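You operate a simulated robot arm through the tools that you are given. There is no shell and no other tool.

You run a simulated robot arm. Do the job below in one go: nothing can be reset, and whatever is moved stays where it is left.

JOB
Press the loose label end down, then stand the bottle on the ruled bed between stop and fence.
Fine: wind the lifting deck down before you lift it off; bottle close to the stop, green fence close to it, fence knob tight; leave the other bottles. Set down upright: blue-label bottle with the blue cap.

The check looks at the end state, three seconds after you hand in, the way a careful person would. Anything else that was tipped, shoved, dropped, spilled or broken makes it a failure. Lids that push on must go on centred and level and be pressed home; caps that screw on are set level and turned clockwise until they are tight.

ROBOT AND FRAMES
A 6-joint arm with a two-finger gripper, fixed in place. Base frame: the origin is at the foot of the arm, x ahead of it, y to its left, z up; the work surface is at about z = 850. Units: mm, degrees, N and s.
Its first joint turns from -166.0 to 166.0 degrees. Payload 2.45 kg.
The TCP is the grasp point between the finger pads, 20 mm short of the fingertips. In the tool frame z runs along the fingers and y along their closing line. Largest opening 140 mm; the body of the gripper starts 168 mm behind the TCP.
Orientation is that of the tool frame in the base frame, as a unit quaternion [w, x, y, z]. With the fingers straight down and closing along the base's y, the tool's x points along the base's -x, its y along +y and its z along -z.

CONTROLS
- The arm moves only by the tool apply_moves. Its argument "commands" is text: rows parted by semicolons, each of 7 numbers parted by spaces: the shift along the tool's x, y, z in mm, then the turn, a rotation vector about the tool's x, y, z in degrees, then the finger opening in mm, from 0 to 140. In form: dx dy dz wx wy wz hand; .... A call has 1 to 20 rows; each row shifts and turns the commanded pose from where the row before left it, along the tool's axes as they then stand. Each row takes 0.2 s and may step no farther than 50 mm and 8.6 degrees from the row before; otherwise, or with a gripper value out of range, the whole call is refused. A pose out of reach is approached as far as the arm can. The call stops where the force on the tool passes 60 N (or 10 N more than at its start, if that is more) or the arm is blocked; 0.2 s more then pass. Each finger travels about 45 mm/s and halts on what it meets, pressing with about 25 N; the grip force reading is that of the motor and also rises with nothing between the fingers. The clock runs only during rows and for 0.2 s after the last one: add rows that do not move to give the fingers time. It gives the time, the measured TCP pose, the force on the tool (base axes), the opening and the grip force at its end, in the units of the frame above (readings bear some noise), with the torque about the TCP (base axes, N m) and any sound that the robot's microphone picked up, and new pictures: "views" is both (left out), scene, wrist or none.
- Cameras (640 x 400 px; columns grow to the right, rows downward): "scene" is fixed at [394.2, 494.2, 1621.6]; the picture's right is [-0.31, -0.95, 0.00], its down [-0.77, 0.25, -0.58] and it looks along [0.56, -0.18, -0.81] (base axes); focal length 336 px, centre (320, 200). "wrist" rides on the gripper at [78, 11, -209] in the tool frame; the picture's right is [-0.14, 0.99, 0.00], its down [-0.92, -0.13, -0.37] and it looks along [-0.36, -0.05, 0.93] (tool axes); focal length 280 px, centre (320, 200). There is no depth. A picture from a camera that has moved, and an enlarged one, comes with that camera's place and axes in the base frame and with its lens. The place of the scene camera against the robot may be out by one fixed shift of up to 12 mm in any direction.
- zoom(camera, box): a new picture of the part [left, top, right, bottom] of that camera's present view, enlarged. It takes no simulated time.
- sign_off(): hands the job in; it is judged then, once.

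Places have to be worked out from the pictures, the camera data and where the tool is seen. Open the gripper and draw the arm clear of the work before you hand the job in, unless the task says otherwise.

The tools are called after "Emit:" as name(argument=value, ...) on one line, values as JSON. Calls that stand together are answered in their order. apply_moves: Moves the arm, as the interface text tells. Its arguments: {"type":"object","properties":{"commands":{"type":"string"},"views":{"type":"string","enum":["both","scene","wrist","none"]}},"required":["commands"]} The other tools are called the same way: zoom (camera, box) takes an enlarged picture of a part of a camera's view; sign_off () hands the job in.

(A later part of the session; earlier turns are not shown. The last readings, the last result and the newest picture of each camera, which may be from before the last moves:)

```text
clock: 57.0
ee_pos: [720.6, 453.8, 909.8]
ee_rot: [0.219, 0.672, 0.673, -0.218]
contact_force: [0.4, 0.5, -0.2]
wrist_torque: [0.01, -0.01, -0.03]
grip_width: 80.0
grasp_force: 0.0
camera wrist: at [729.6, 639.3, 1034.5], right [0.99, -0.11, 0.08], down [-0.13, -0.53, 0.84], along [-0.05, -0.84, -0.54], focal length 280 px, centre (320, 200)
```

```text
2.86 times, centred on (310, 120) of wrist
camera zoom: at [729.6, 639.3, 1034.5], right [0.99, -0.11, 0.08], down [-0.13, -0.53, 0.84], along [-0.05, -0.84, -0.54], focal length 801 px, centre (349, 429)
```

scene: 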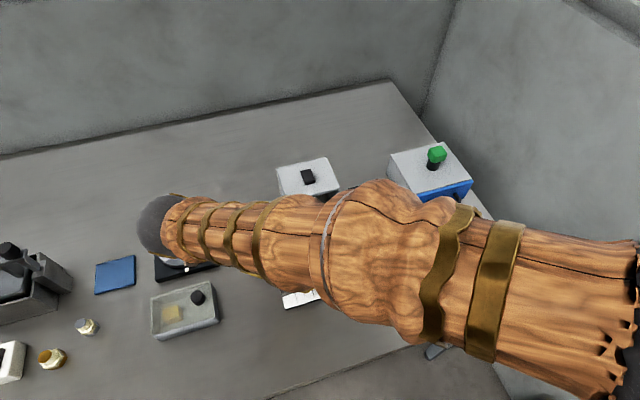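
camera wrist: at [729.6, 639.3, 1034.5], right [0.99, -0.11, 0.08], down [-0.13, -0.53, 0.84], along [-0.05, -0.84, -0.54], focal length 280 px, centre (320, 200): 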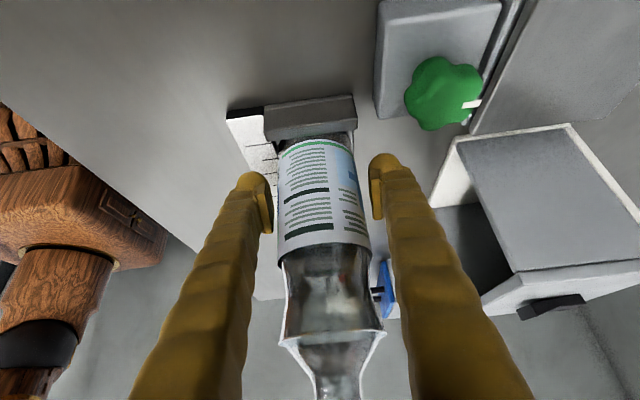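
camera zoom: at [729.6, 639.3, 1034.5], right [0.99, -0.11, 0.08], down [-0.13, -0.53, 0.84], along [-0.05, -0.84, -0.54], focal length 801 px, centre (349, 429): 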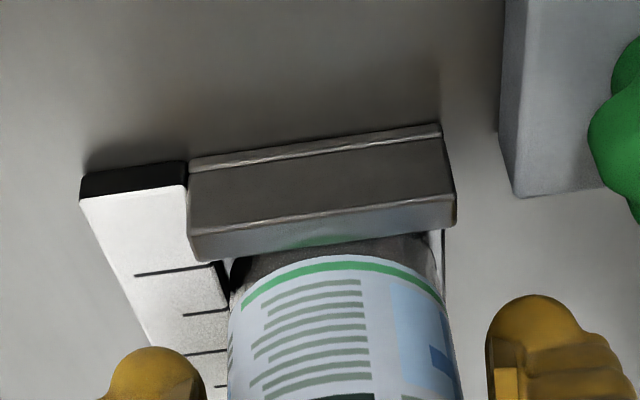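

The bottle stands free on the bed, close to the stop. I open wider and withdraw straight up.

Emit:
apply_moves(commands="0 0 0 0 0 0 100; 0 0 0 0 0 0 120; 0 0 0 0 0 0 125; -14.7 0 -20.2 0 0 0 125; -23.6 0 -32.3 0 0 0 125; -23.6 0 -32.3 0 0 0 125; -23.6 0 -32.3 0 0 0 125; -23.6 0 -32.3 0 0 0 125; -23.6 0 -32.3 0 0 0 125; 0 0 0 0 0 0 125")

Emit:
zoom(camera="wrist", box=[220, 0, 420, 180])

```text
clock: 59.2
ee_pos: [722.5, 453.4, 1133.2]
ee_rot: [0.218, 0.672, 0.673, -0.219]
contact_force: [0.4, -0.5, 0.4]
wrist_torque: [0.01, -0.05, 0.0]
grip_width: 125.1
grasp_force: 0.0
camera wrist: at [732.8, 638.1, 1257.5], right [0.99, -0.11, 0.08], down [-0.13, -0.53, 0.84], along [-0.05, -0.84, -0.54], focal length 280 px, centre (320, 200)
```

scene: 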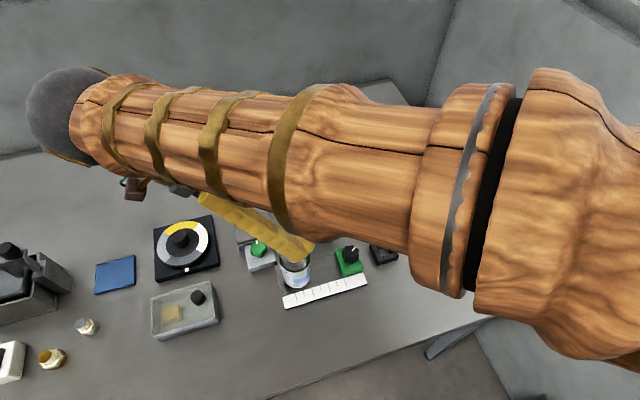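
wrist: 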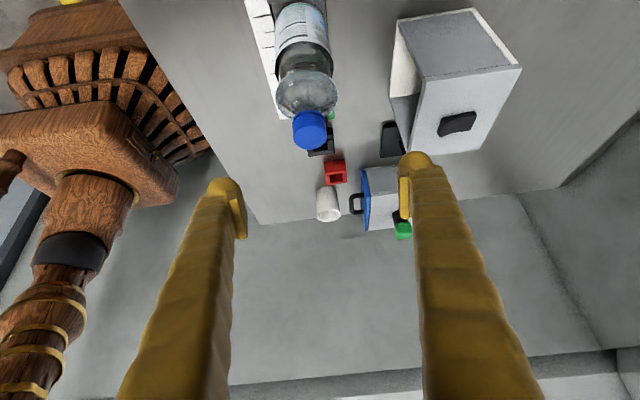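

```text
2.22 times, centred on (320, 90) of wrist
camera zoom: at [732.8, 638.1, 1257.5], right [0.99, -0.11, 0.08], down [-0.13, -0.53, 0.84], along [-0.05, -0.84, -0.54], focal length 623 px, centre (320, 444)
```

zoom: 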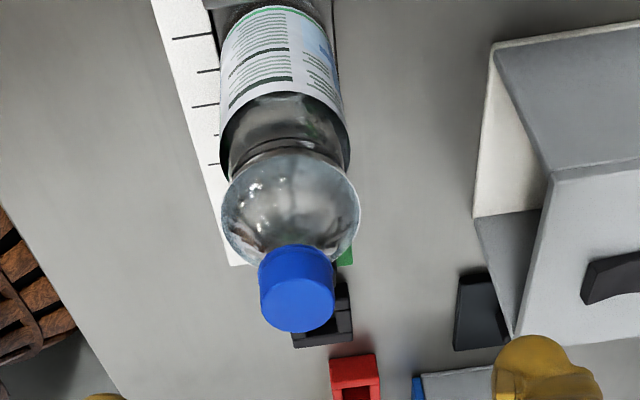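

The bottle stands on the bed near the stop. Now I bring the hand vertical again, move to −y above the fence, and start turning it so the camera ends up on the −y side.

Emit:
apply_moves(commands="0 0 -5 0 7.2 0 100; 0 0 -5 0 7.2 0 100; 0 0 -5 0 7.2 0 100; 0 0 -5 0 7.2 0 100; 0 0 -5 0 7.2 0 100; -40 0 0 0 0 0 100; -40 0 0 0 0 0 100; -40 0 0 0 0 0 100; 0 0 0 0 0 0 100")

Emit:
zoom(camera="wrist", box=[200, 80, 420, 260])

```text
clock: 61.2
ee_pos: [719.3, 339.7, 1159.6]
ee_rot: [0.0, 0.706, 0.708, 0.001]
contact_force: [-0.1, 0.0, 0.5]
wrist_torque: [0.0, 0.0, 0.0]
grip_width: 99.9
grasp_force: 0.0
camera wrist: at [728.8, 417.2, 1368.9], right [0.99, -0.14, 0.0], down [-0.13, -0.92, 0.37], along [-0.05, -0.37, -0.93], focal length 280 px, centre (320, 200)
```

scene: 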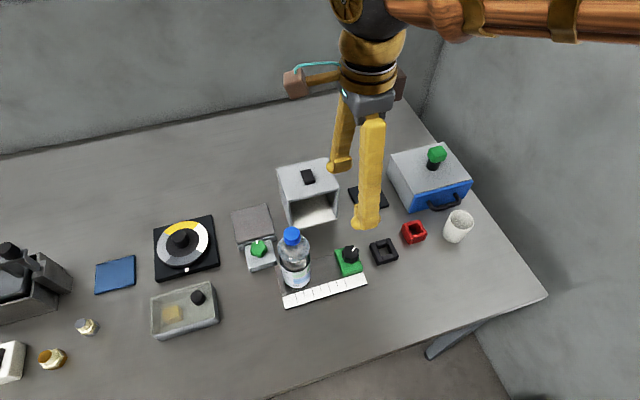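
wrist: 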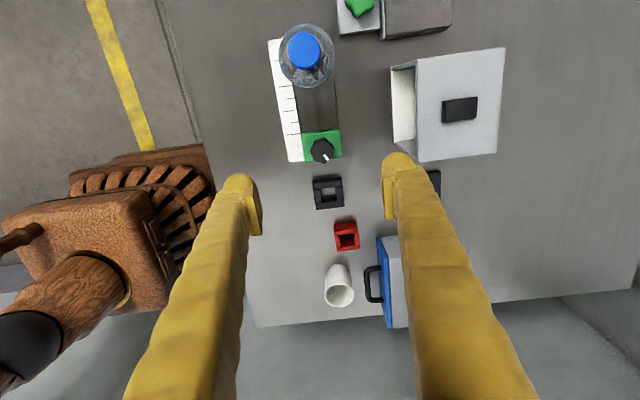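

```text
2.22 times, centred on (310, 170) of wrist
camera zoom: at [728.8, 417.2, 1368.9], right [0.99, -0.14, 0.0], down [-0.13, -0.92, 0.37], along [-0.05, -0.37, -0.93], focal length 623 px, centre (342, 267)
```

zoom: 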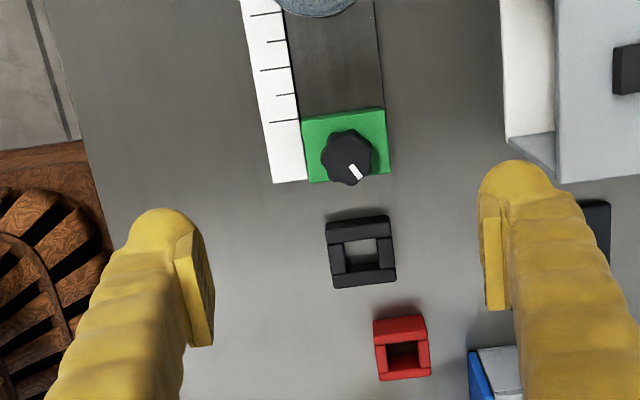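

The fence block spans y≈298–348 with its knob at about (719, 320). I'll lower onto that knob with a 70 mm opening along x, stopping short to check alignment.

Emit:
apply_moves(commands="-19 0 0 0 0 0 80; 0 0 50 0 0 0 70; 0 0 50 0 0 0 70; 0 0 50 0 0 0 70; 0 0 40 0 0 0 70; 0 0 0 0 0 0 70")

Emit:
zoom(camera="wrist", box=[220, 60, 420, 240])

Emit:
zoom(camera="scene", box=[260, 210, 400, 310])

```text
clock: 62.6
ee_pos: [722.6, 323.5, 968.1]
ee_rot: [-0.001, 0.707, 0.707, 0.0]
contact_force: [0.3, 0.7, 0.1]
wrist_torque: [0.04, 0.03, 0.0]
grip_width: 70.1
grasp_force: 0.1
camera wrist: at [732.8, 401.2, 1178.8], right [0.99, -0.14, 0.0], down [-0.13, -0.92, 0.37], along [-0.05, -0.37, -0.93], focal length 280 px, centre (320, 200)
```

scene: 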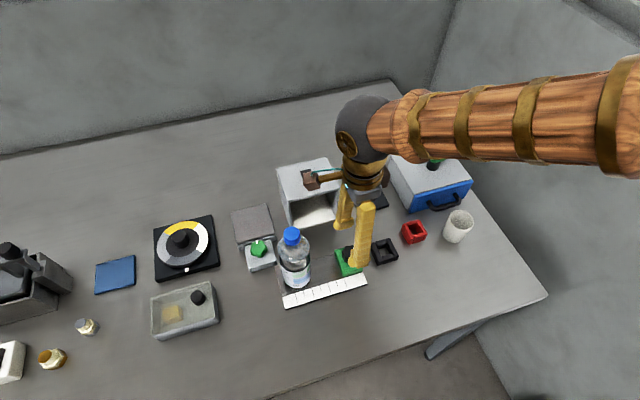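
wrist: 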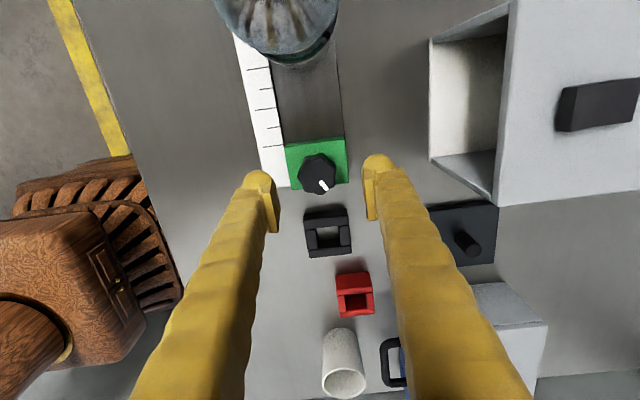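

```text
2.22 times, centred on (320, 150) of wrist
camera zoom: at [732.8, 401.2, 1178.8], right [0.99, -0.14, 0.0], down [-0.13, -0.92, 0.37], along [-0.05, -0.37, -0.93], focal length 623 px, centre (320, 311)
```

zoom: 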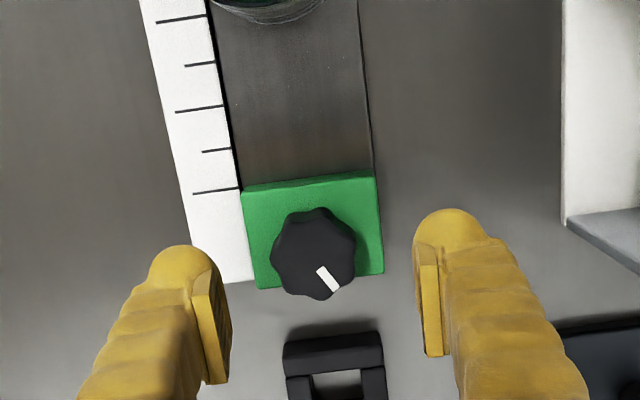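

```text
4.00 times, centred on (330, 260) of scene
camera zoom: at [394.2, 494.2, 1621.6], right [-0.31, -0.95, 0.0], down [-0.77, 0.25, -0.58], along [0.56, -0.18, -0.81], focal length 1346 px, centre (280, -40)
```

zoom: 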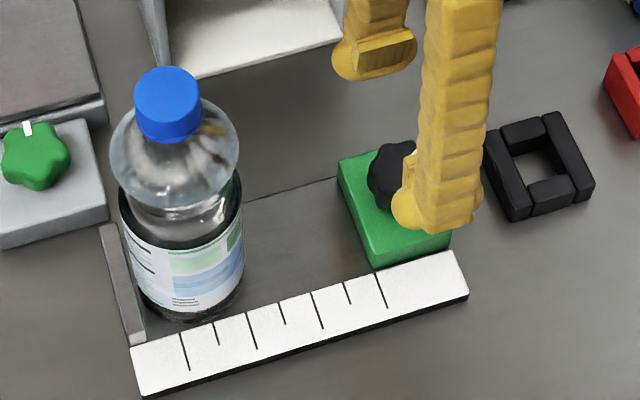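

Bottle stands square and close to the stop; fence knob top centre triangulates to (719, 320, 904). I align over it and lower to z≈904.

Emit:
apply_moves(commands="-3 -3 0 0 0 0 70; 0 0 30 0 0 0 70; 0 0 25 0 0 0 70; 0 0 9 0 0 0 70; 0 0 0 0 0 0 70")

Emit:
zoom(camera="wrist", box=[220, 60, 420, 240])

Emit:
zoom(camera="scene", box=[260, 210, 400, 310])

```text
clock: 63.8
ee_pos: [719.0, 322.0, 903.5]
ee_rot: [0.001, 0.706, 0.708, 0.0]
contact_force: [0.1, -0.8, -0.5]
wrist_torque: [0.01, 0.01, 0.0]
grip_width: 70.2
grasp_force: 0.0
camera wrist: at [728.2, 398.6, 1114.0], right [0.99, -0.14, 0.0], down [-0.13, -0.92, 0.37], along [-0.05, -0.36, -0.93], focal length 280 px, centre (320, 200)
```

scene: 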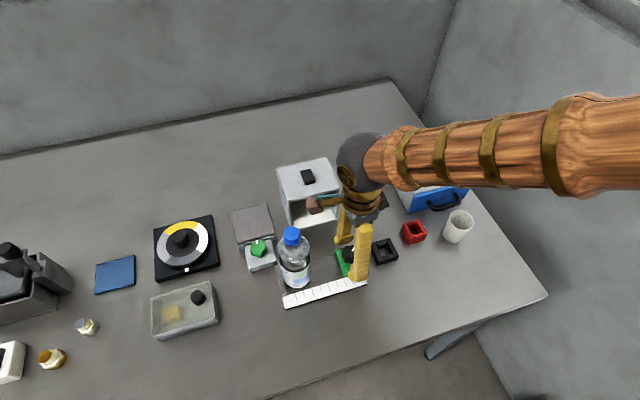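
wrist: 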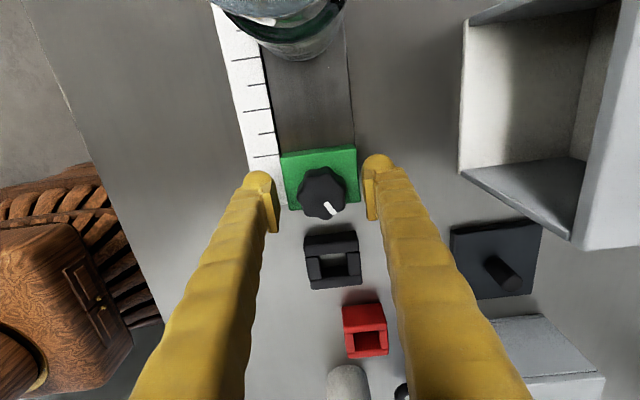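

```text
2.22 times, centred on (320, 150) of wrist
camera zoom: at [728.2, 398.6, 1114.0], right [0.99, -0.14, 0.0], down [-0.13, -0.92, 0.37], along [-0.05, -0.36, -0.93], focal length 623 px, centre (320, 311)
```

zoom: 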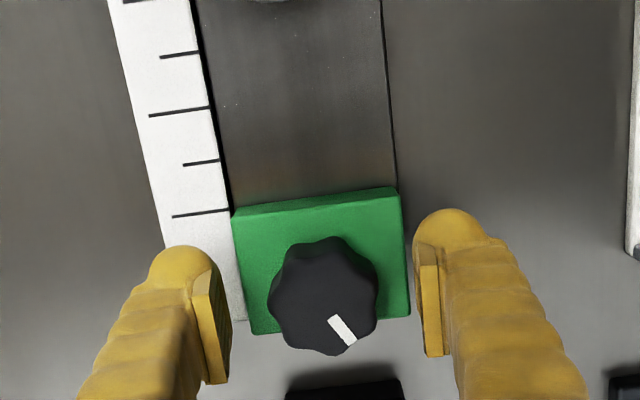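

```text
4.00 times, centred on (330, 260) of scene
camera zoom: at [394.2, 494.2, 1621.6], right [-0.31, -0.95, 0.0], down [-0.77, 0.25, -0.58], along [0.56, -0.18, -0.81], focal length 1346 px, centre (280, -40)
```

zoom: 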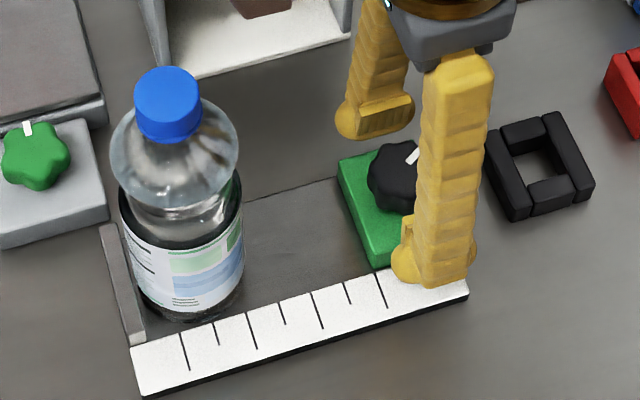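

Knob is centred between the pads. I close on it.

Emit:
apply_moves(commands="0 0 1.5 0 0 0 55; 0 0 0 0 0 0 40; 0 0 0 0 0 0 30; 0 0 0 0 0 0 30; 0 0 0 0 0 0 30", views="wrist")

```text
clock: 65.0
ee_pos: [719.6, 321.1, 902.2]
ee_rot: [0.0, 0.706, 0.708, 0.001]
contact_force: [13.5, 1.0, -1.5]
wrist_torque: [0.0, -0.1, -0.01]
grip_width: 38.9
grasp_force: 6.5
camera wrist: at [728.8, 398.6, 1112.4], right [0.99, -0.14, 0.0], down [-0.13, -0.92, 0.37], along [-0.05, -0.36, -0.93], focal length 280 px, centre (320, 200)
```

wrist: 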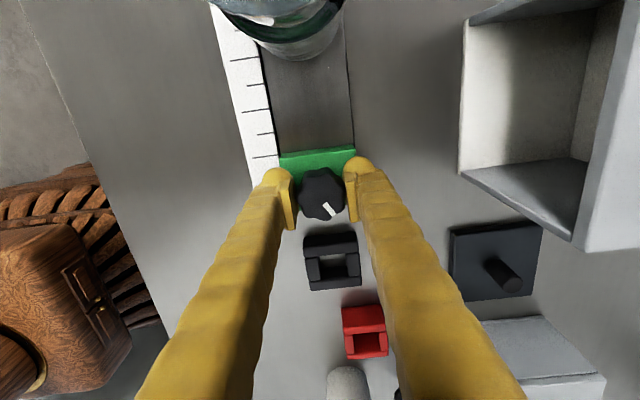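

Gripped at ~39 mm with a small side bias; I ease +1 mm in x, let the grip settle, and test-slide the fence 3 mm toward the bottle.

Emit:
apply_moves(commands="0 1 0 0 0 0 30; 0 0 0 0 0 0 30; 1.5 0 0 0 0 0 30; 1.5 0 0 0 0 0 30; 0 0 0 0 0 0 30", views="wrist")

Emit:
zoom(camera="wrist", box=[220, 60, 420, 240])

```text
clock: 66.2
ee_pos: [718.3, 325.3, 901.6]
ee_rot: [-0.001, 0.707, 0.708, 0.0]
contact_force: [12.9, -0.4, -2.8]
wrist_torque: [-0.01, -0.06, 0.01]
grip_width: 38.0
grasp_force: 6.4
camera wrist: at [729.1, 402.0, 1112.8], right [0.99, -0.14, 0.0], down [-0.13, -0.92, 0.37], along [-0.05, -0.36, -0.93], focal length 280 px, centre (320, 200)
```

wrist: 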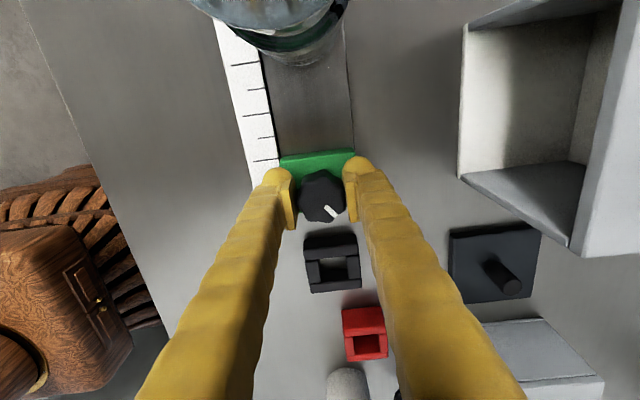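

```text
2.22 times, centred on (320, 150) of wrist
camera zoom: at [729.1, 402.0, 1112.8], right [0.99, -0.14, 0.0], down [-0.13, -0.92, 0.37], along [-0.05, -0.36, -0.93], focal length 623 px, centre (320, 311)
```

zoom: 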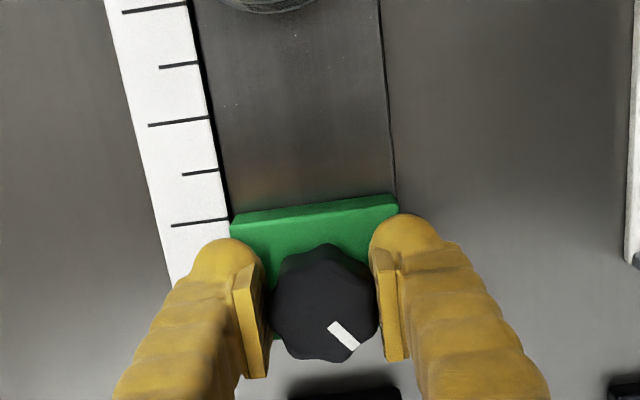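

The knob stayed put: only the +x finger was bearing on it. I open slightly, return in y, shift +2 mm in x and regrip.

Emit:
apply_moves(commands="0 0 0 0 0 0 48; 0 0 0 0 0 0 48; -3.5 2 0 0 0 0 48; 0 0 0 0 0 0 40; 0 0 0 0 0 0 30; 0 0 0 0 0 0 30; 0 0 0 0 0 0 30", views="wrist")

Emit:
zoom(camera="wrist", box=[220, 60, 420, 240])

```text
clock: 67.8
ee_pos: [720.3, 321.4, 902.8]
ee_rot: [-0.002, 0.706, 0.708, -0.002]
contact_force: [-10.3, -0.6, 1.2]
wrist_torque: [0.02, 0.1, 0.02]
grip_width: 36.0
grasp_force: 45.2
camera wrist: at [730.2, 398.1, 1112.7], right [0.99, -0.14, 0.0], down [-0.13, -0.92, 0.37], along [-0.05, -0.37, -0.93], focal length 280 px, centre (320, 200)
```

wrist: 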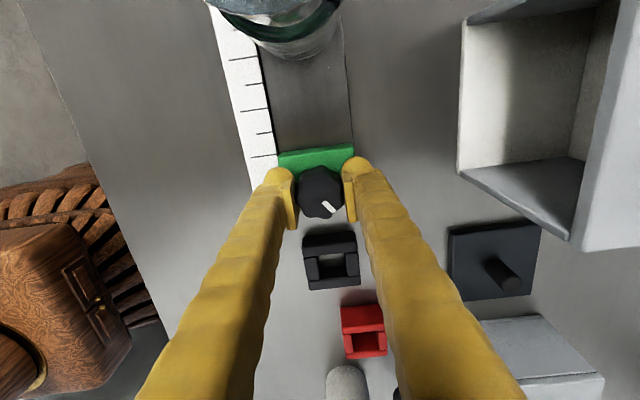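

```text
2.22 times, centred on (320, 150) of wrist
camera zoom: at [730.2, 398.1, 1112.7], right [0.99, -0.14, 0.0], down [-0.13, -0.92, 0.37], along [-0.05, -0.37, -0.93], focal length 623 px, centre (320, 311)
```

zoom: 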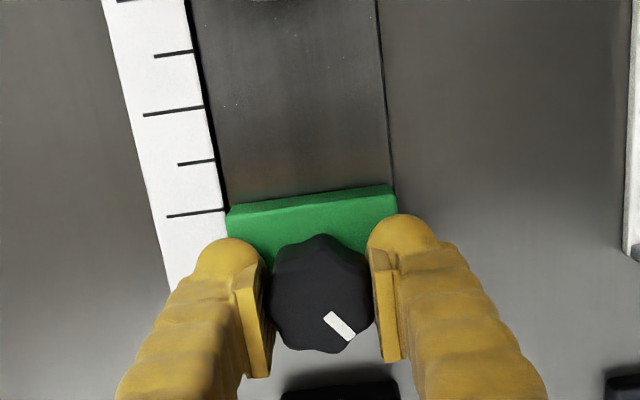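

Now firmly gripped (36 mm, 45 N). Test-drag the fence 3 mm toward the bottle and read the force.

Emit:
apply_moves(commands="1 -0.5 0 0 0 0 28; 1 0 0 0 0 0 28; 1 0 0 0 0 0 28; 0 0 0 0 0 0 28", views="wrist")

Emit:
zoom(camera="wrist", box=[220, 60, 420, 240])

```text
clock: 68.8
ee_pos: [720.1, 325.5, 903.0]
ee_rot: [0.0, 0.706, 0.708, 0.0]
contact_force: [-33.5, 0.9, 17.5]
wrist_torque: [-0.11, 0.39, 0.07]
grip_width: 36.1
grasp_force: 44.9
camera wrist: at [730.3, 401.9, 1112.7], right [0.99, -0.14, 0.0], down [-0.13, -0.92, 0.37], along [-0.05, -0.36, -0.93], focal length 280 px, centre (320, 200)
```

wrist: 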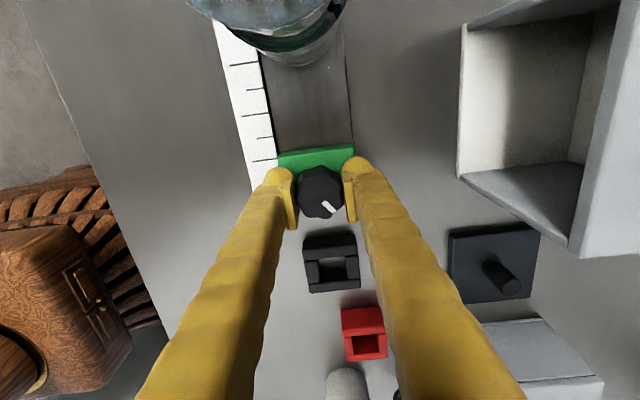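

```text
2.22 times, centred on (320, 150) of wrist
camera zoom: at [730.3, 401.9, 1112.7], right [0.99, -0.14, 0.0], down [-0.13, -0.92, 0.37], along [-0.05, -0.36, -0.93], focal length 623 px, centre (320, 311)
```

zoom: 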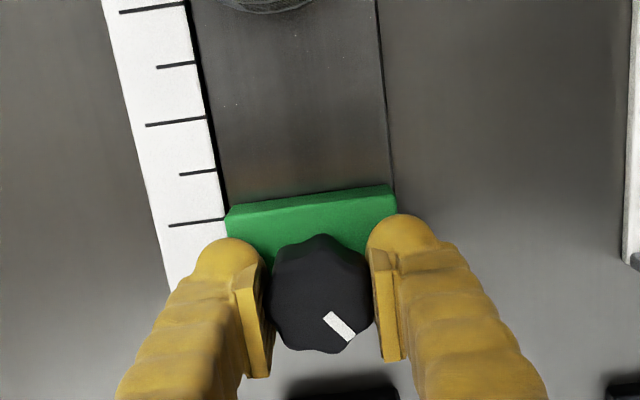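

The fence slides freely with the knob (loose). I slide it 50 mm toward the bottle in gentle steps and then check the remaining gap.

Emit:
apply_moves(commands="0 0.5 0 0 0 0 28; 6 0 0 0 0 0 28; 8 0 0 0 0 0 28; 8 0 0 0 0 0 28; 8 0 0 0 0 0 28; 8 0 0 0 0 0 28; 8 0 0 0 0 0 28; 4 0 0 0 0 0 28; 0 0 0 0 0 0 28")

Emit:
zoom(camera="scene", box=[260, 210, 400, 310])

Emit:
zoom(camera="wrist", box=[220, 40, 420, 220])

```text
clock: 70.0
ee_pos: [720.8, 348.5, 903.4]
ee_rot: [-0.001, 0.707, 0.708, -0.002]
contact_force: [-10.8, 1.1, 9.9]
wrist_torque: [0.0, 0.16, 0.03]
grip_width: 36.0
grasp_force: 44.9
stopped in row 5: the force on the tool passed its limit at 63 N (the readings are from after the stop); the commanded pose is now the measured one
camera wrist: at [731.0, 426.3, 1112.4], right [0.99, -0.14, 0.0], down [-0.12, -0.92, 0.37], along [-0.05, -0.37, -0.93], focal length 280 px, centre (320, 200)
```

scene: 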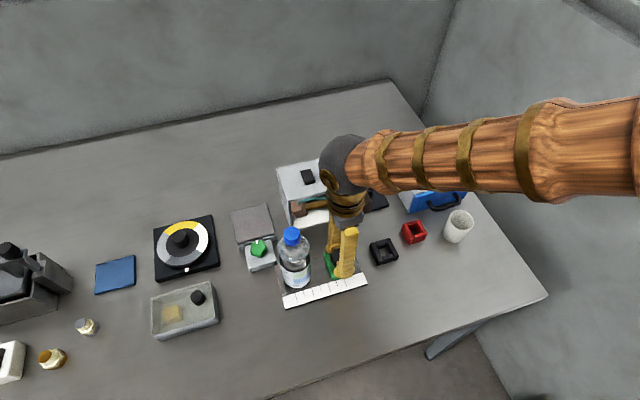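
wrist: 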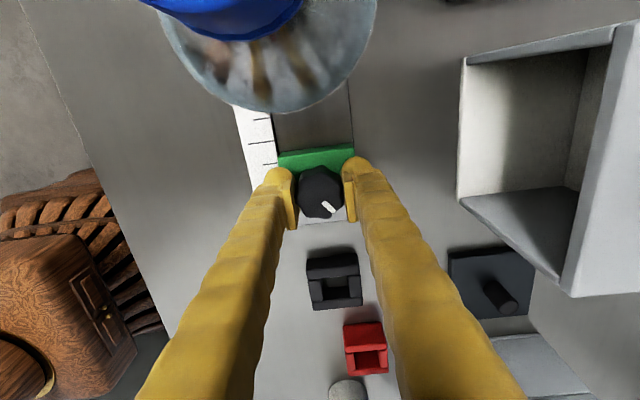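

```text
4.00 times, centred on (330, 260) of scene
camera zoom: at [394.2, 494.2, 1621.6], right [-0.31, -0.95, 0.0], down [-0.77, 0.25, -0.58], along [0.56, -0.18, -0.81], focal length 1346 px, centre (280, -40)
```

zoom: 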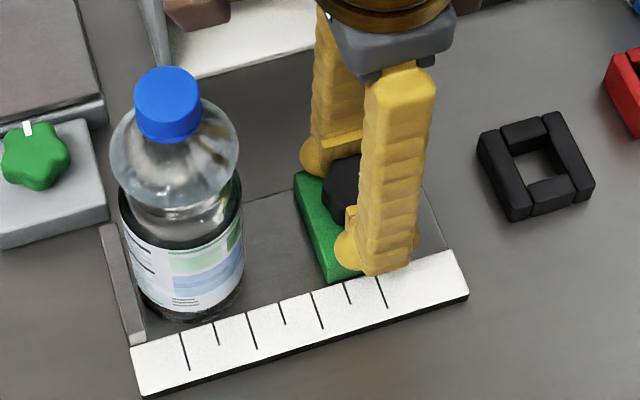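

```text
2.22 times, centred on (320, 130) of wrist
camera zoom: at [731.0, 426.3, 1112.4], right [0.99, -0.14, 0.0], down [-0.12, -0.92, 0.37], along [-0.05, -0.37, -0.93], focal length 623 px, centre (320, 356)
```

zoom: 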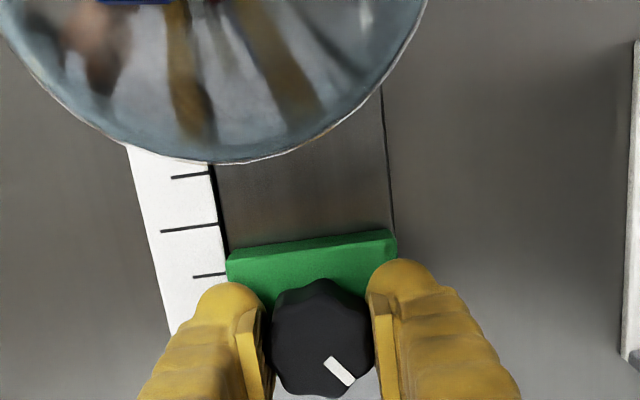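

The stop came from lateral bind (sideways load), not from the bottle; the fence moved ~24 mm. I lighten the grip and continue in slower 3 mm steps.

Emit:
apply_moves(commands="0 0 0 0 0 0 35.7; 0 0 0 0 0 0 35.7; 3 0 0 0 0 0 35.7; 3 0 0 0 0 0 35.7; 3 0 0 0 0 0 35.7; 3 0 0 0 0 0 35.7; 0 0 0 0 0 0 35.7", views="none")

```text
clock: 71.5
ee_pos: [720.0, 361.0, 902.5]
ee_rot: [-0.001, 0.707, 0.707, -0.002]
contact_force: [-2.6, 0.0, -1.7]
wrist_torque: [0.06, 0.0, -0.05]
grip_width: 37.9
grasp_force: 1.7
```

Low forces now; checking whether the fence is following.

Emit:
apply_moves(commands="3 0 0 0 0 0 35.7; 3 0 0 0 0 0 35.7; 3 0 0 0 0 0 35.7; 0 0 0 0 0 0 35.7")

Emit:
zoom(camera="scene", box=[260, 210, 400, 310])

Emit:
zoom(camera="wrist", box=[220, 40, 420, 220])

```text
clock: 72.5
ee_pos: [719.5, 369.3, 902.6]
ee_rot: [0.0, 0.706, 0.708, -0.002]
contact_force: [-1.9, 0.7, 0.4]
wrist_torque: [-0.02, -0.01, -0.04]
grip_width: 36.9
grasp_force: 0.8
camera wrist: at [731.4, 447.4, 1112.4], right [0.99, -0.14, 0.0], down [-0.12, -0.92, 0.37], along [-0.05, -0.37, -0.93], focal length 280 px, centre (320, 200)
```

scene: 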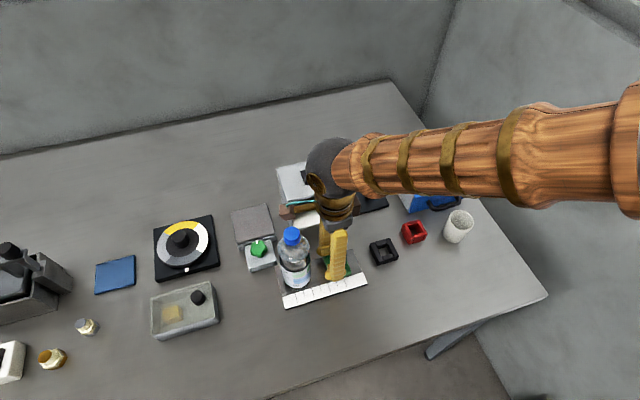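
wrist: 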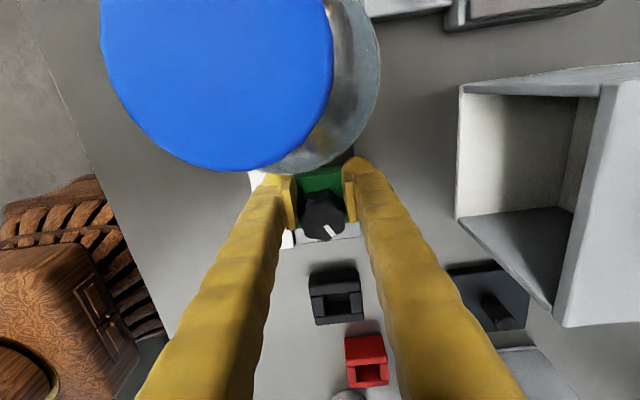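

```text
4.00 times, centred on (330, 260) of scene
camera zoom: at [394.2, 494.2, 1621.6], right [-0.31, -0.95, 0.0], down [-0.77, 0.25, -0.58], along [0.56, -0.18, -0.81], focal length 1346 px, centre (280, -40)
```

zoom: 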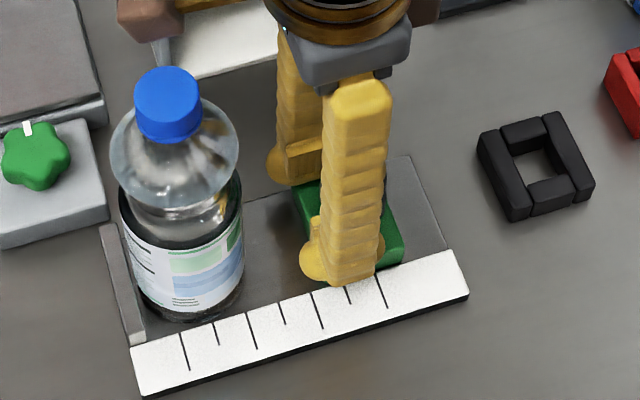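

```text
2.22 times, centred on (320, 130) of wrist
camera zoom: at [731.4, 447.4, 1112.4], right [0.99, -0.14, 0.0], down [-0.12, -0.92, 0.37], along [-0.05, -0.37, -0.93], focal length 623 px, centre (320, 356)
```

zoom: 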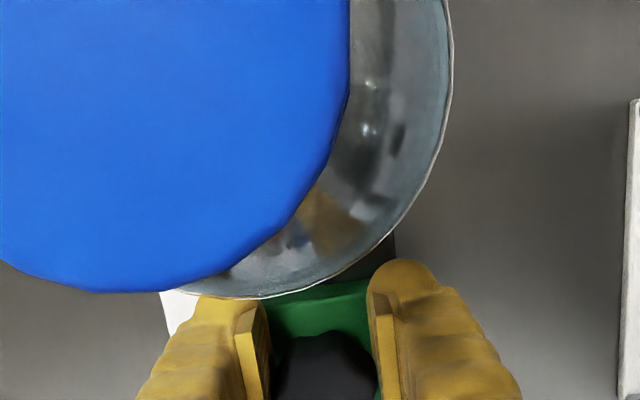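

The light grip just slid over the knob. Instead I'll push the fence block from behind: release, rise, go behind it (y≈290) and close the fingers.

Emit:
apply_moves(commands="0 0 0 0 0 0 60; 0 0 0 0 0 0 60; 0 0 -30 0 0 0 60; 0 0 -30 0 0 0 60; -40 0 0 0 0 0 40; -39 0 0 0 0 0 20; 0 0 0 0 0 0 0; 0 0 0 0 0 0 0; 0 0 0 0 0 0 0")

Emit:
zoom(camera="wrist", box=[220, 20, 420, 220])

Emit:
zoom(camera="scene", box=[260, 210, 400, 310])

```text
clock: 74.5
ee_pos: [723.7, 287.9, 964.1]
ee_rot: [-0.001, 0.707, 0.708, -0.002]
contact_force: [0.8, -0.3, -0.3]
wrist_torque: [0.02, 0.01, 0.0]
grip_width: 0.0
grasp_force: 25.2
camera wrist: at [734.1, 366.1, 1172.7], right [0.99, -0.14, 0.0], down [-0.12, -0.92, 0.37], along [-0.05, -0.37, -0.93], focal length 280 px, centre (320, 200)
```

scene: 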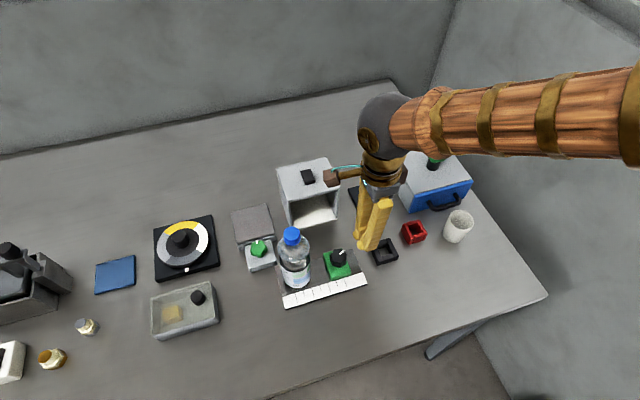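
wrist: 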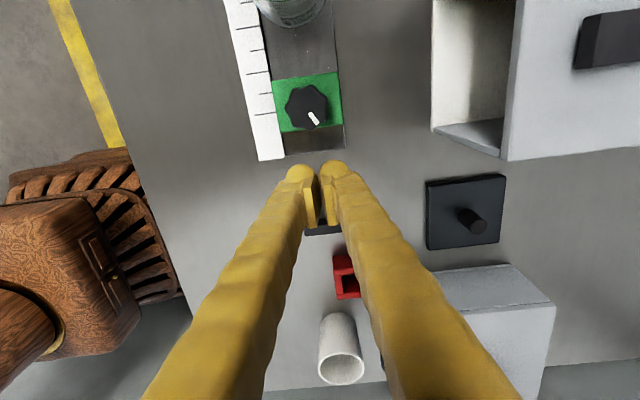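

```text
2.00 times, centred on (320, 120) of wrist
camera zoom: at [734.1, 366.1, 1172.7], right [0.99, -0.14, 0.0], down [-0.12, -0.92, 0.37], along [-0.05, -0.37, -0.93], focal length 561 px, centre (320, 360)
```

zoom: 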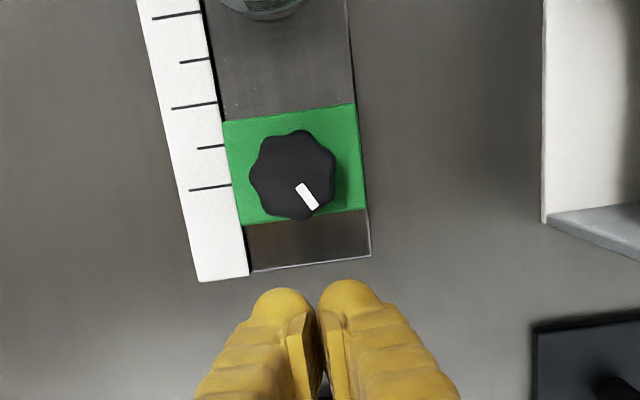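

```text
4.00 times, centred on (330, 260) of scene
camera zoom: at [394.2, 494.2, 1621.6], right [-0.31, -0.95, 0.0], down [-0.77, 0.25, -0.58], along [0.56, -0.18, -0.81], focal length 1346 px, centre (280, -40)
```

zoom: 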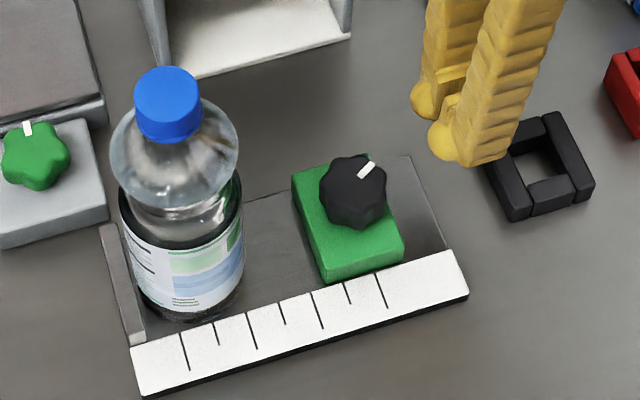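

The fence is at knob (719, 350), back face y≈328. I lower the closed fingers behind it to z≈899 and push toward +y, first stopping well short of the bottle.

Emit:
apply_moves(commands="0 -2 35 0 0 0 0; 0 0 30 0 0 0 0; 8 0 0 0 0 0 0; 8 0 0 0 0 0 0; 8 0 0 0 0 0 0; 8 0 0 0 0 0 0; 8 0 0 0 0 0 0; 5 0 0 0 0 0 0; 0 0 0 0 0 0 0")

Emit:
zoom(camera="scene", box=[260, 210, 400, 310])

```text
clock: 76.5
ee_pos: [716.7, 336.2, 897.3]
ee_rot: [-0.001, 0.707, 0.708, -0.003]
contact_force: [1.5, -3.2, 14.0]
wrist_torque: [0.19, -0.04, -0.05]
grip_width: 5.8
grasp_force: 29.1
camera wrist: at [728.3, 414.2, 1107.1], right [0.99, -0.14, 0.0], down [-0.12, -0.92, 0.37], along [-0.05, -0.37, -0.93], focal length 280 px, centre (320, 200)
```

scene: 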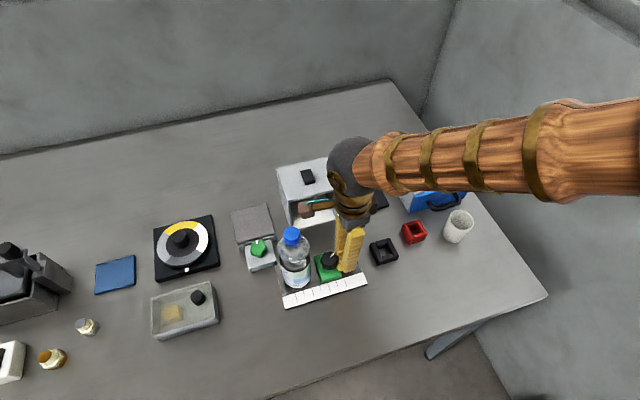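
wrist: 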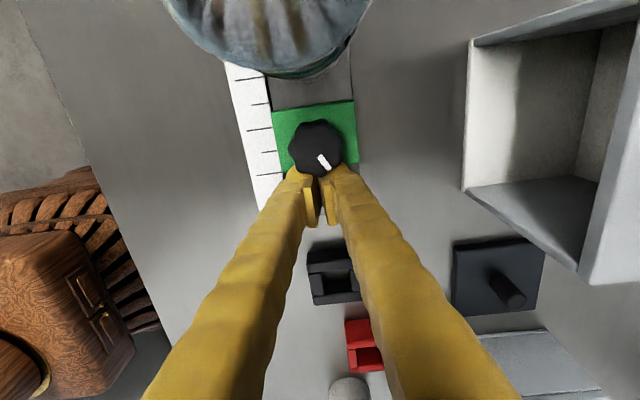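

```text
4.00 times, centred on (330, 260) of scene
camera zoom: at [394.2, 494.2, 1621.6], right [-0.31, -0.95, 0.0], down [-0.77, 0.25, -0.58], along [0.56, -0.18, -0.81], focal length 1346 px, centre (280, -40)
```

zoom: 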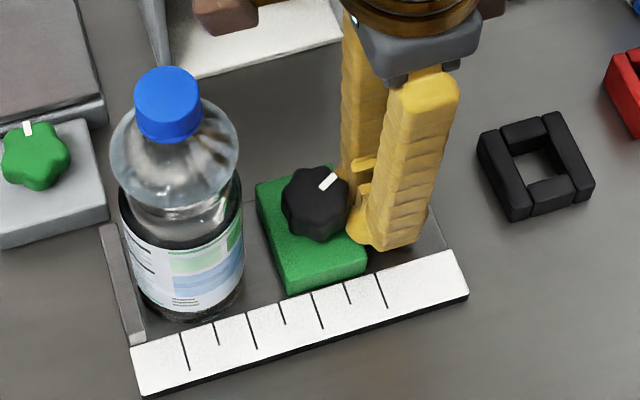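

The fence follows (knob now ≈ y 374, face ≈ 401). I push another 12 mm in 3 mm steps.

Emit:
apply_moves(commands="3 0 -0.5 0 0 0 0; 3 0 -0.5 0 0 0 0; 3 0 0 0 0 0 0; 3 0 0 0 0 0 0; 0 0 0 0 0 0 0")

Emit:
zoom(camera="scene", box=[270, 230, 350, 300])

```text
clock: 77.8
ee_pos: [718.7, 348.2, 899.1]
ee_rot: [-0.001, 0.706, 0.708, 0.0]
contact_force: [0.8, -0.6, -1.2]
wrist_torque: [-0.05, 0.0, 0.0]
grip_width: 0.1
grasp_force: 28.7
camera wrist: at [729.9, 425.9, 1108.1], right [0.99, -0.14, 0.0], down [-0.12, -0.92, 0.37], along [-0.05, -0.37, -0.93], focal length 280 px, centre (320, 200)
```

scene: 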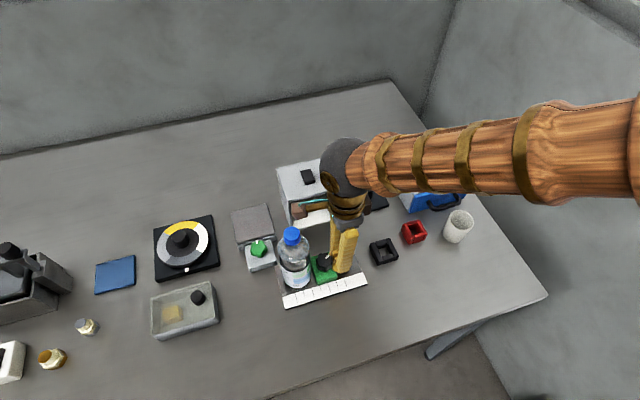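
wrist: 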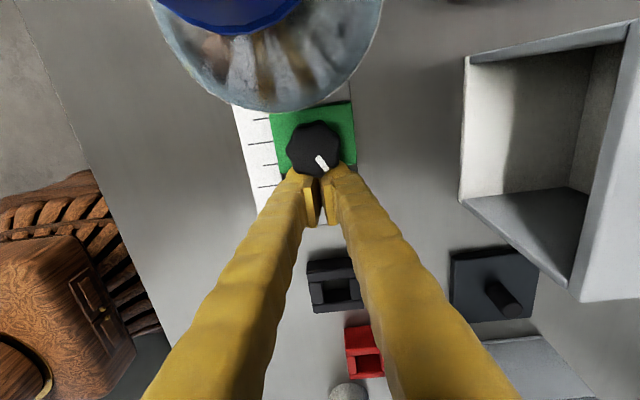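

```text
5.71 times, centred on (310, 265) of scene
camera zoom: at [394.2, 494.2, 1621.6], right [-0.31, -0.95, 0.0], down [-0.77, 0.25, -0.58], along [0.56, -0.18, -0.81], focal length 1923 px, centre (377, -171)
```

zoom: 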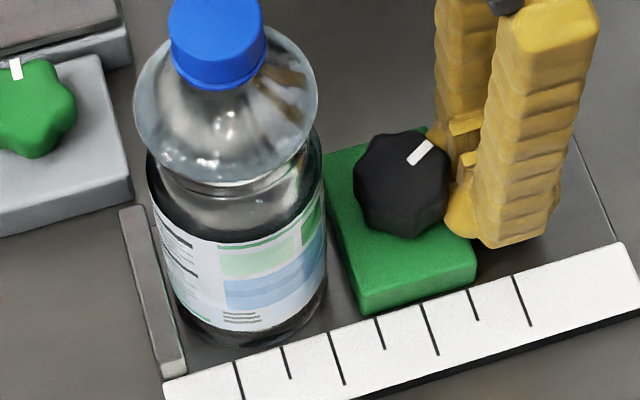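

Gap is down to several mm. Pushing 3 mm more in 1 mm steps, then checking.

Emit:
apply_moves(commands="1 0 0 0 0 0 0; 1 0 0 0 0 0 0; 1 0 0 0 0 0 0; 0 0 0 0 0 0 0", views="scene")

Emit:
zoom(camera="scene", box=[270, 240, 350, 300])

```text
clock: 78.8
ee_pos: [719.2, 349.0, 899.0]
ee_rot: [0.0, 0.706, 0.708, -0.002]
contact_force: [1.0, -0.6, 0.2]
wrist_torque: [-0.01, 0.02, 0.01]
grip_width: 0.0
grasp_force: 29.0
```

scene: 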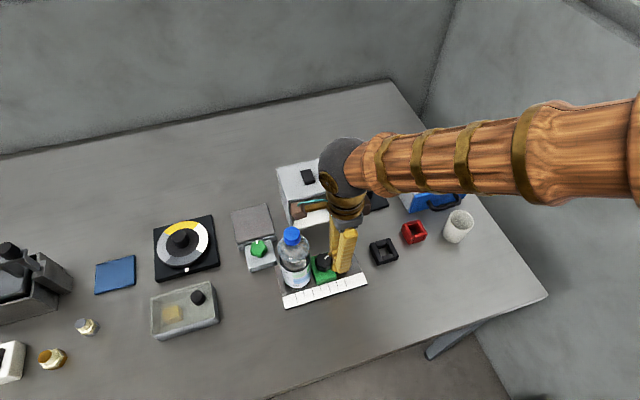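

```text
6.67 times, centred on (310, 270) of scene
camera zoom: at [394.2, 494.2, 1621.6], right [-0.31, -0.95, 0.0], down [-0.77, 0.25, -0.58], along [0.56, -0.18, -0.81], focal length 2244 px, centre (387, -267)
```

zoom: 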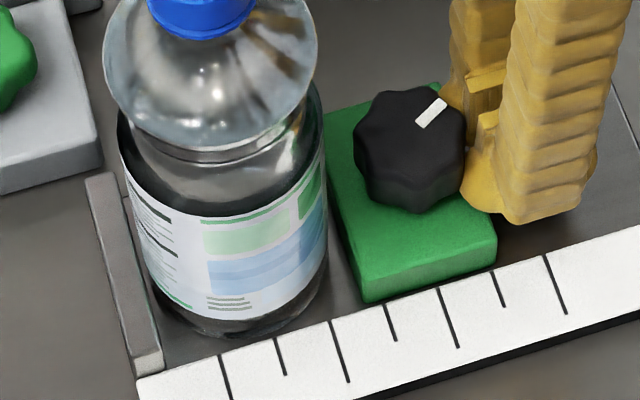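

From the ruler marks the fence face is at y≈414, leaving ~5 mm. Continuing 2 mm, then single steps with force checks.

Emit:
apply_moves(commands="1 0 0 0 0 0 0; 1 0 0 0 0 0 0; 0 0 0 0 0 0 0", views="none")

Emit:
apply_moves(commands="1 0 0 0 0 0 0; 0 0 0 0 0 0 0", views="scene")

Emit:
zoom(camera="scene", box=[270, 240, 350, 300])

```text
clock: 79.5
ee_pos: [717.5, 351.6, 898.8]
ee_rot: [-0.001, 0.707, 0.707, -0.002]
contact_force: [0.8, -1.1, 0.1]
wrist_torque: [-0.05, 0.01, 0.01]
grip_width: 0.0
grasp_force: 29.3
```

```text
clock: 80.2
ee_pos: [719.0, 352.5, 899.2]
ee_rot: [0.0, 0.706, 0.708, -0.002]
contact_force: [-0.1, 0.1, 0.6]
wrist_torque: [-0.01, -0.01, 0.0]
grip_width: 0.0
grasp_force: 29.4
```

scene: 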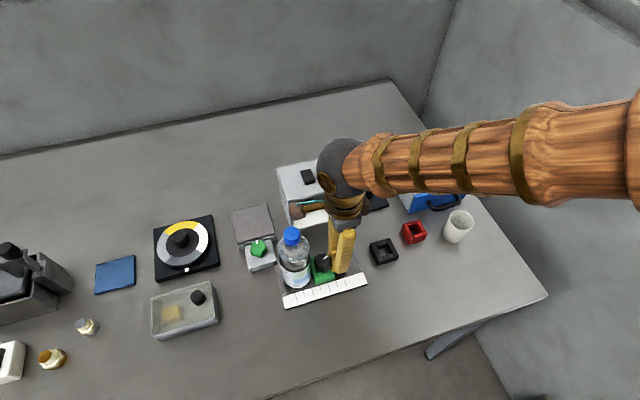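

```text
6.67 times, centred on (310, 270) of scene
camera zoom: at [394.2, 494.2, 1621.6], right [-0.31, -0.95, 0.0], down [-0.77, 0.25, -0.58], along [0.56, -0.18, -0.81], focal length 2244 px, centre (387, -267)
```

zoom: 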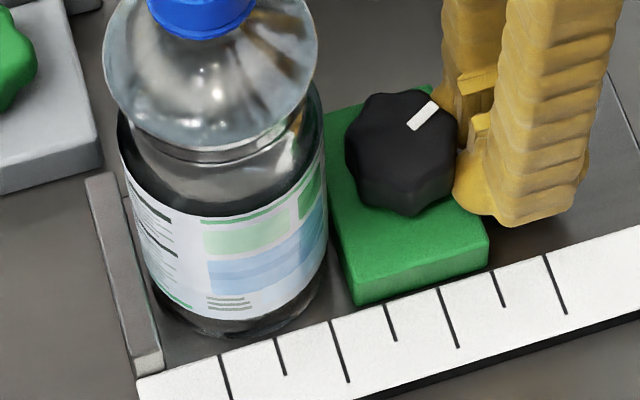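

Face now ≈ y 418, almost touching. Single 0.7 mm steps with force reading next.

Emit:
apply_moves(commands="0.8 0 0 0 0 0 0; 0 0 0 0 0 0 0", views="none")

Emit:
apply_moves(commands="0.8 0 0 0 0 0 0; 0 0 0 0 0 0 0", views="scene")

Emit:
zoom(camera="scene", box=[275, 245, 335, 300])

```text
clock: 80.8
ee_pos: [717.9, 354.6, 899.2]
ee_rot: [-0.001, 0.706, 0.708, -0.002]
contact_force: [0.0, -0.8, -1.2]
wrist_torque: [-0.07, 0.02, 0.01]
grip_width: 0.0
grasp_force: 29.9
```

```text
clock: 81.3
ee_pos: [719.3, 354.2, 898.3]
ee_rot: [-0.001, 0.706, 0.708, -0.001]
contact_force: [0.2, -0.8, -1.2]
wrist_torque: [-0.03, 0.02, -0.01]
grip_width: 0.0
grasp_force: 29.5
```

scene: 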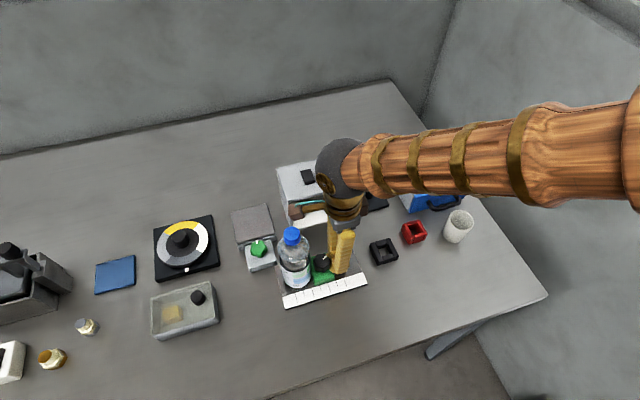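

```text
7.27 times, centred on (305, 272) of scene
camera zoom: at [394.2, 494.2, 1621.6], right [-0.31, -0.95, 0.0], down [-0.77, 0.25, -0.58], along [0.56, -0.18, -0.81], focal length 2448 px, centre (429, -327)
```

zoom: 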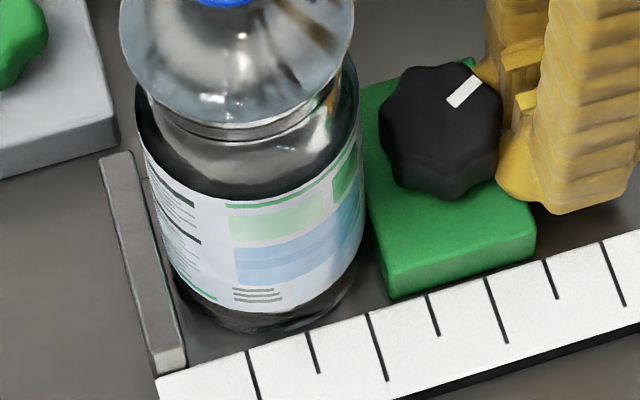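

Fence is within ~1–2 mm of the bottle, while the bottle itself seems a few mm off the stop. I keep nudging the fence in 1 mm steps so it slides the bottle gently home, watching for the force to rise.

Emit:
apply_moves(commands="1 0 0 0 0 0 0; 0 0 0 0 0 0 0", views="none")

Emit:
apply_moves(commands="1 0 0 0 0 0 0; 0 0 0 0 0 0 0", views="none")

Emit:
apply_moves(commands="1 0 0 0 0 0 0; 0 0 0 0 0 0 0", views="scene")

Emit:
zoom(camera="scene", box=[275, 245, 335, 300])

```text
clock: 82.0
ee_pos: [719.3, 356.4, 899.1]
ee_rot: [-0.002, 0.706, 0.708, -0.003]
contact_force: [1.2, -3.0, -3.7]
wrist_torque: [-0.09, -0.02, -0.05]
grip_width: 0.0
grasp_force: 29.1
```

```text
clock: 82.5
ee_pos: [717.3, 356.8, 898.1]
ee_rot: [-0.001, 0.707, 0.707, -0.002]
contact_force: [1.6, -2.3, -0.2]
wrist_torque: [-0.04, -0.01, -0.05]
grip_width: 0.1
grasp_force: 29.5
```

```text
clock: 83.2
ee_pos: [717.3, 357.2, 898.5]
ee_rot: [-0.001, 0.706, 0.708, -0.003]
contact_force: [1.0, -2.6, -1.5]
wrist_torque: [-0.04, 0.01, -0.02]
grip_width: 0.0
grasp_force: 29.5
```

scene: 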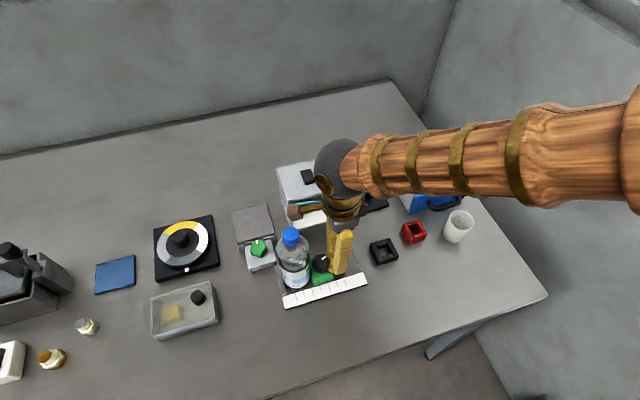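

```text
7.27 times, centred on (305, 272) of scene
camera zoom: at [394.2, 494.2, 1621.6], right [-0.31, -0.95, 0.0], down [-0.77, 0.25, -0.58], along [0.56, -0.18, -0.81], focal length 2448 px, centre (429, -327)
```

zoom: 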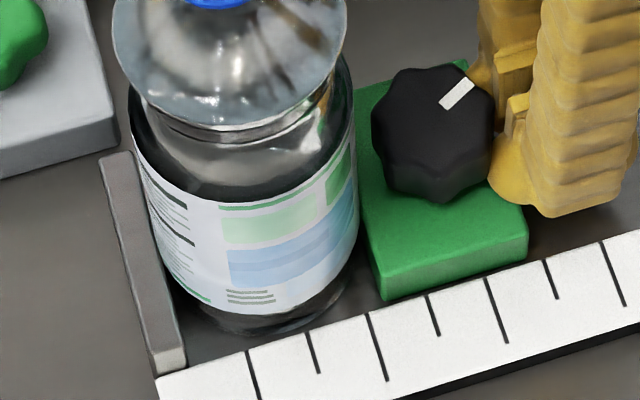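

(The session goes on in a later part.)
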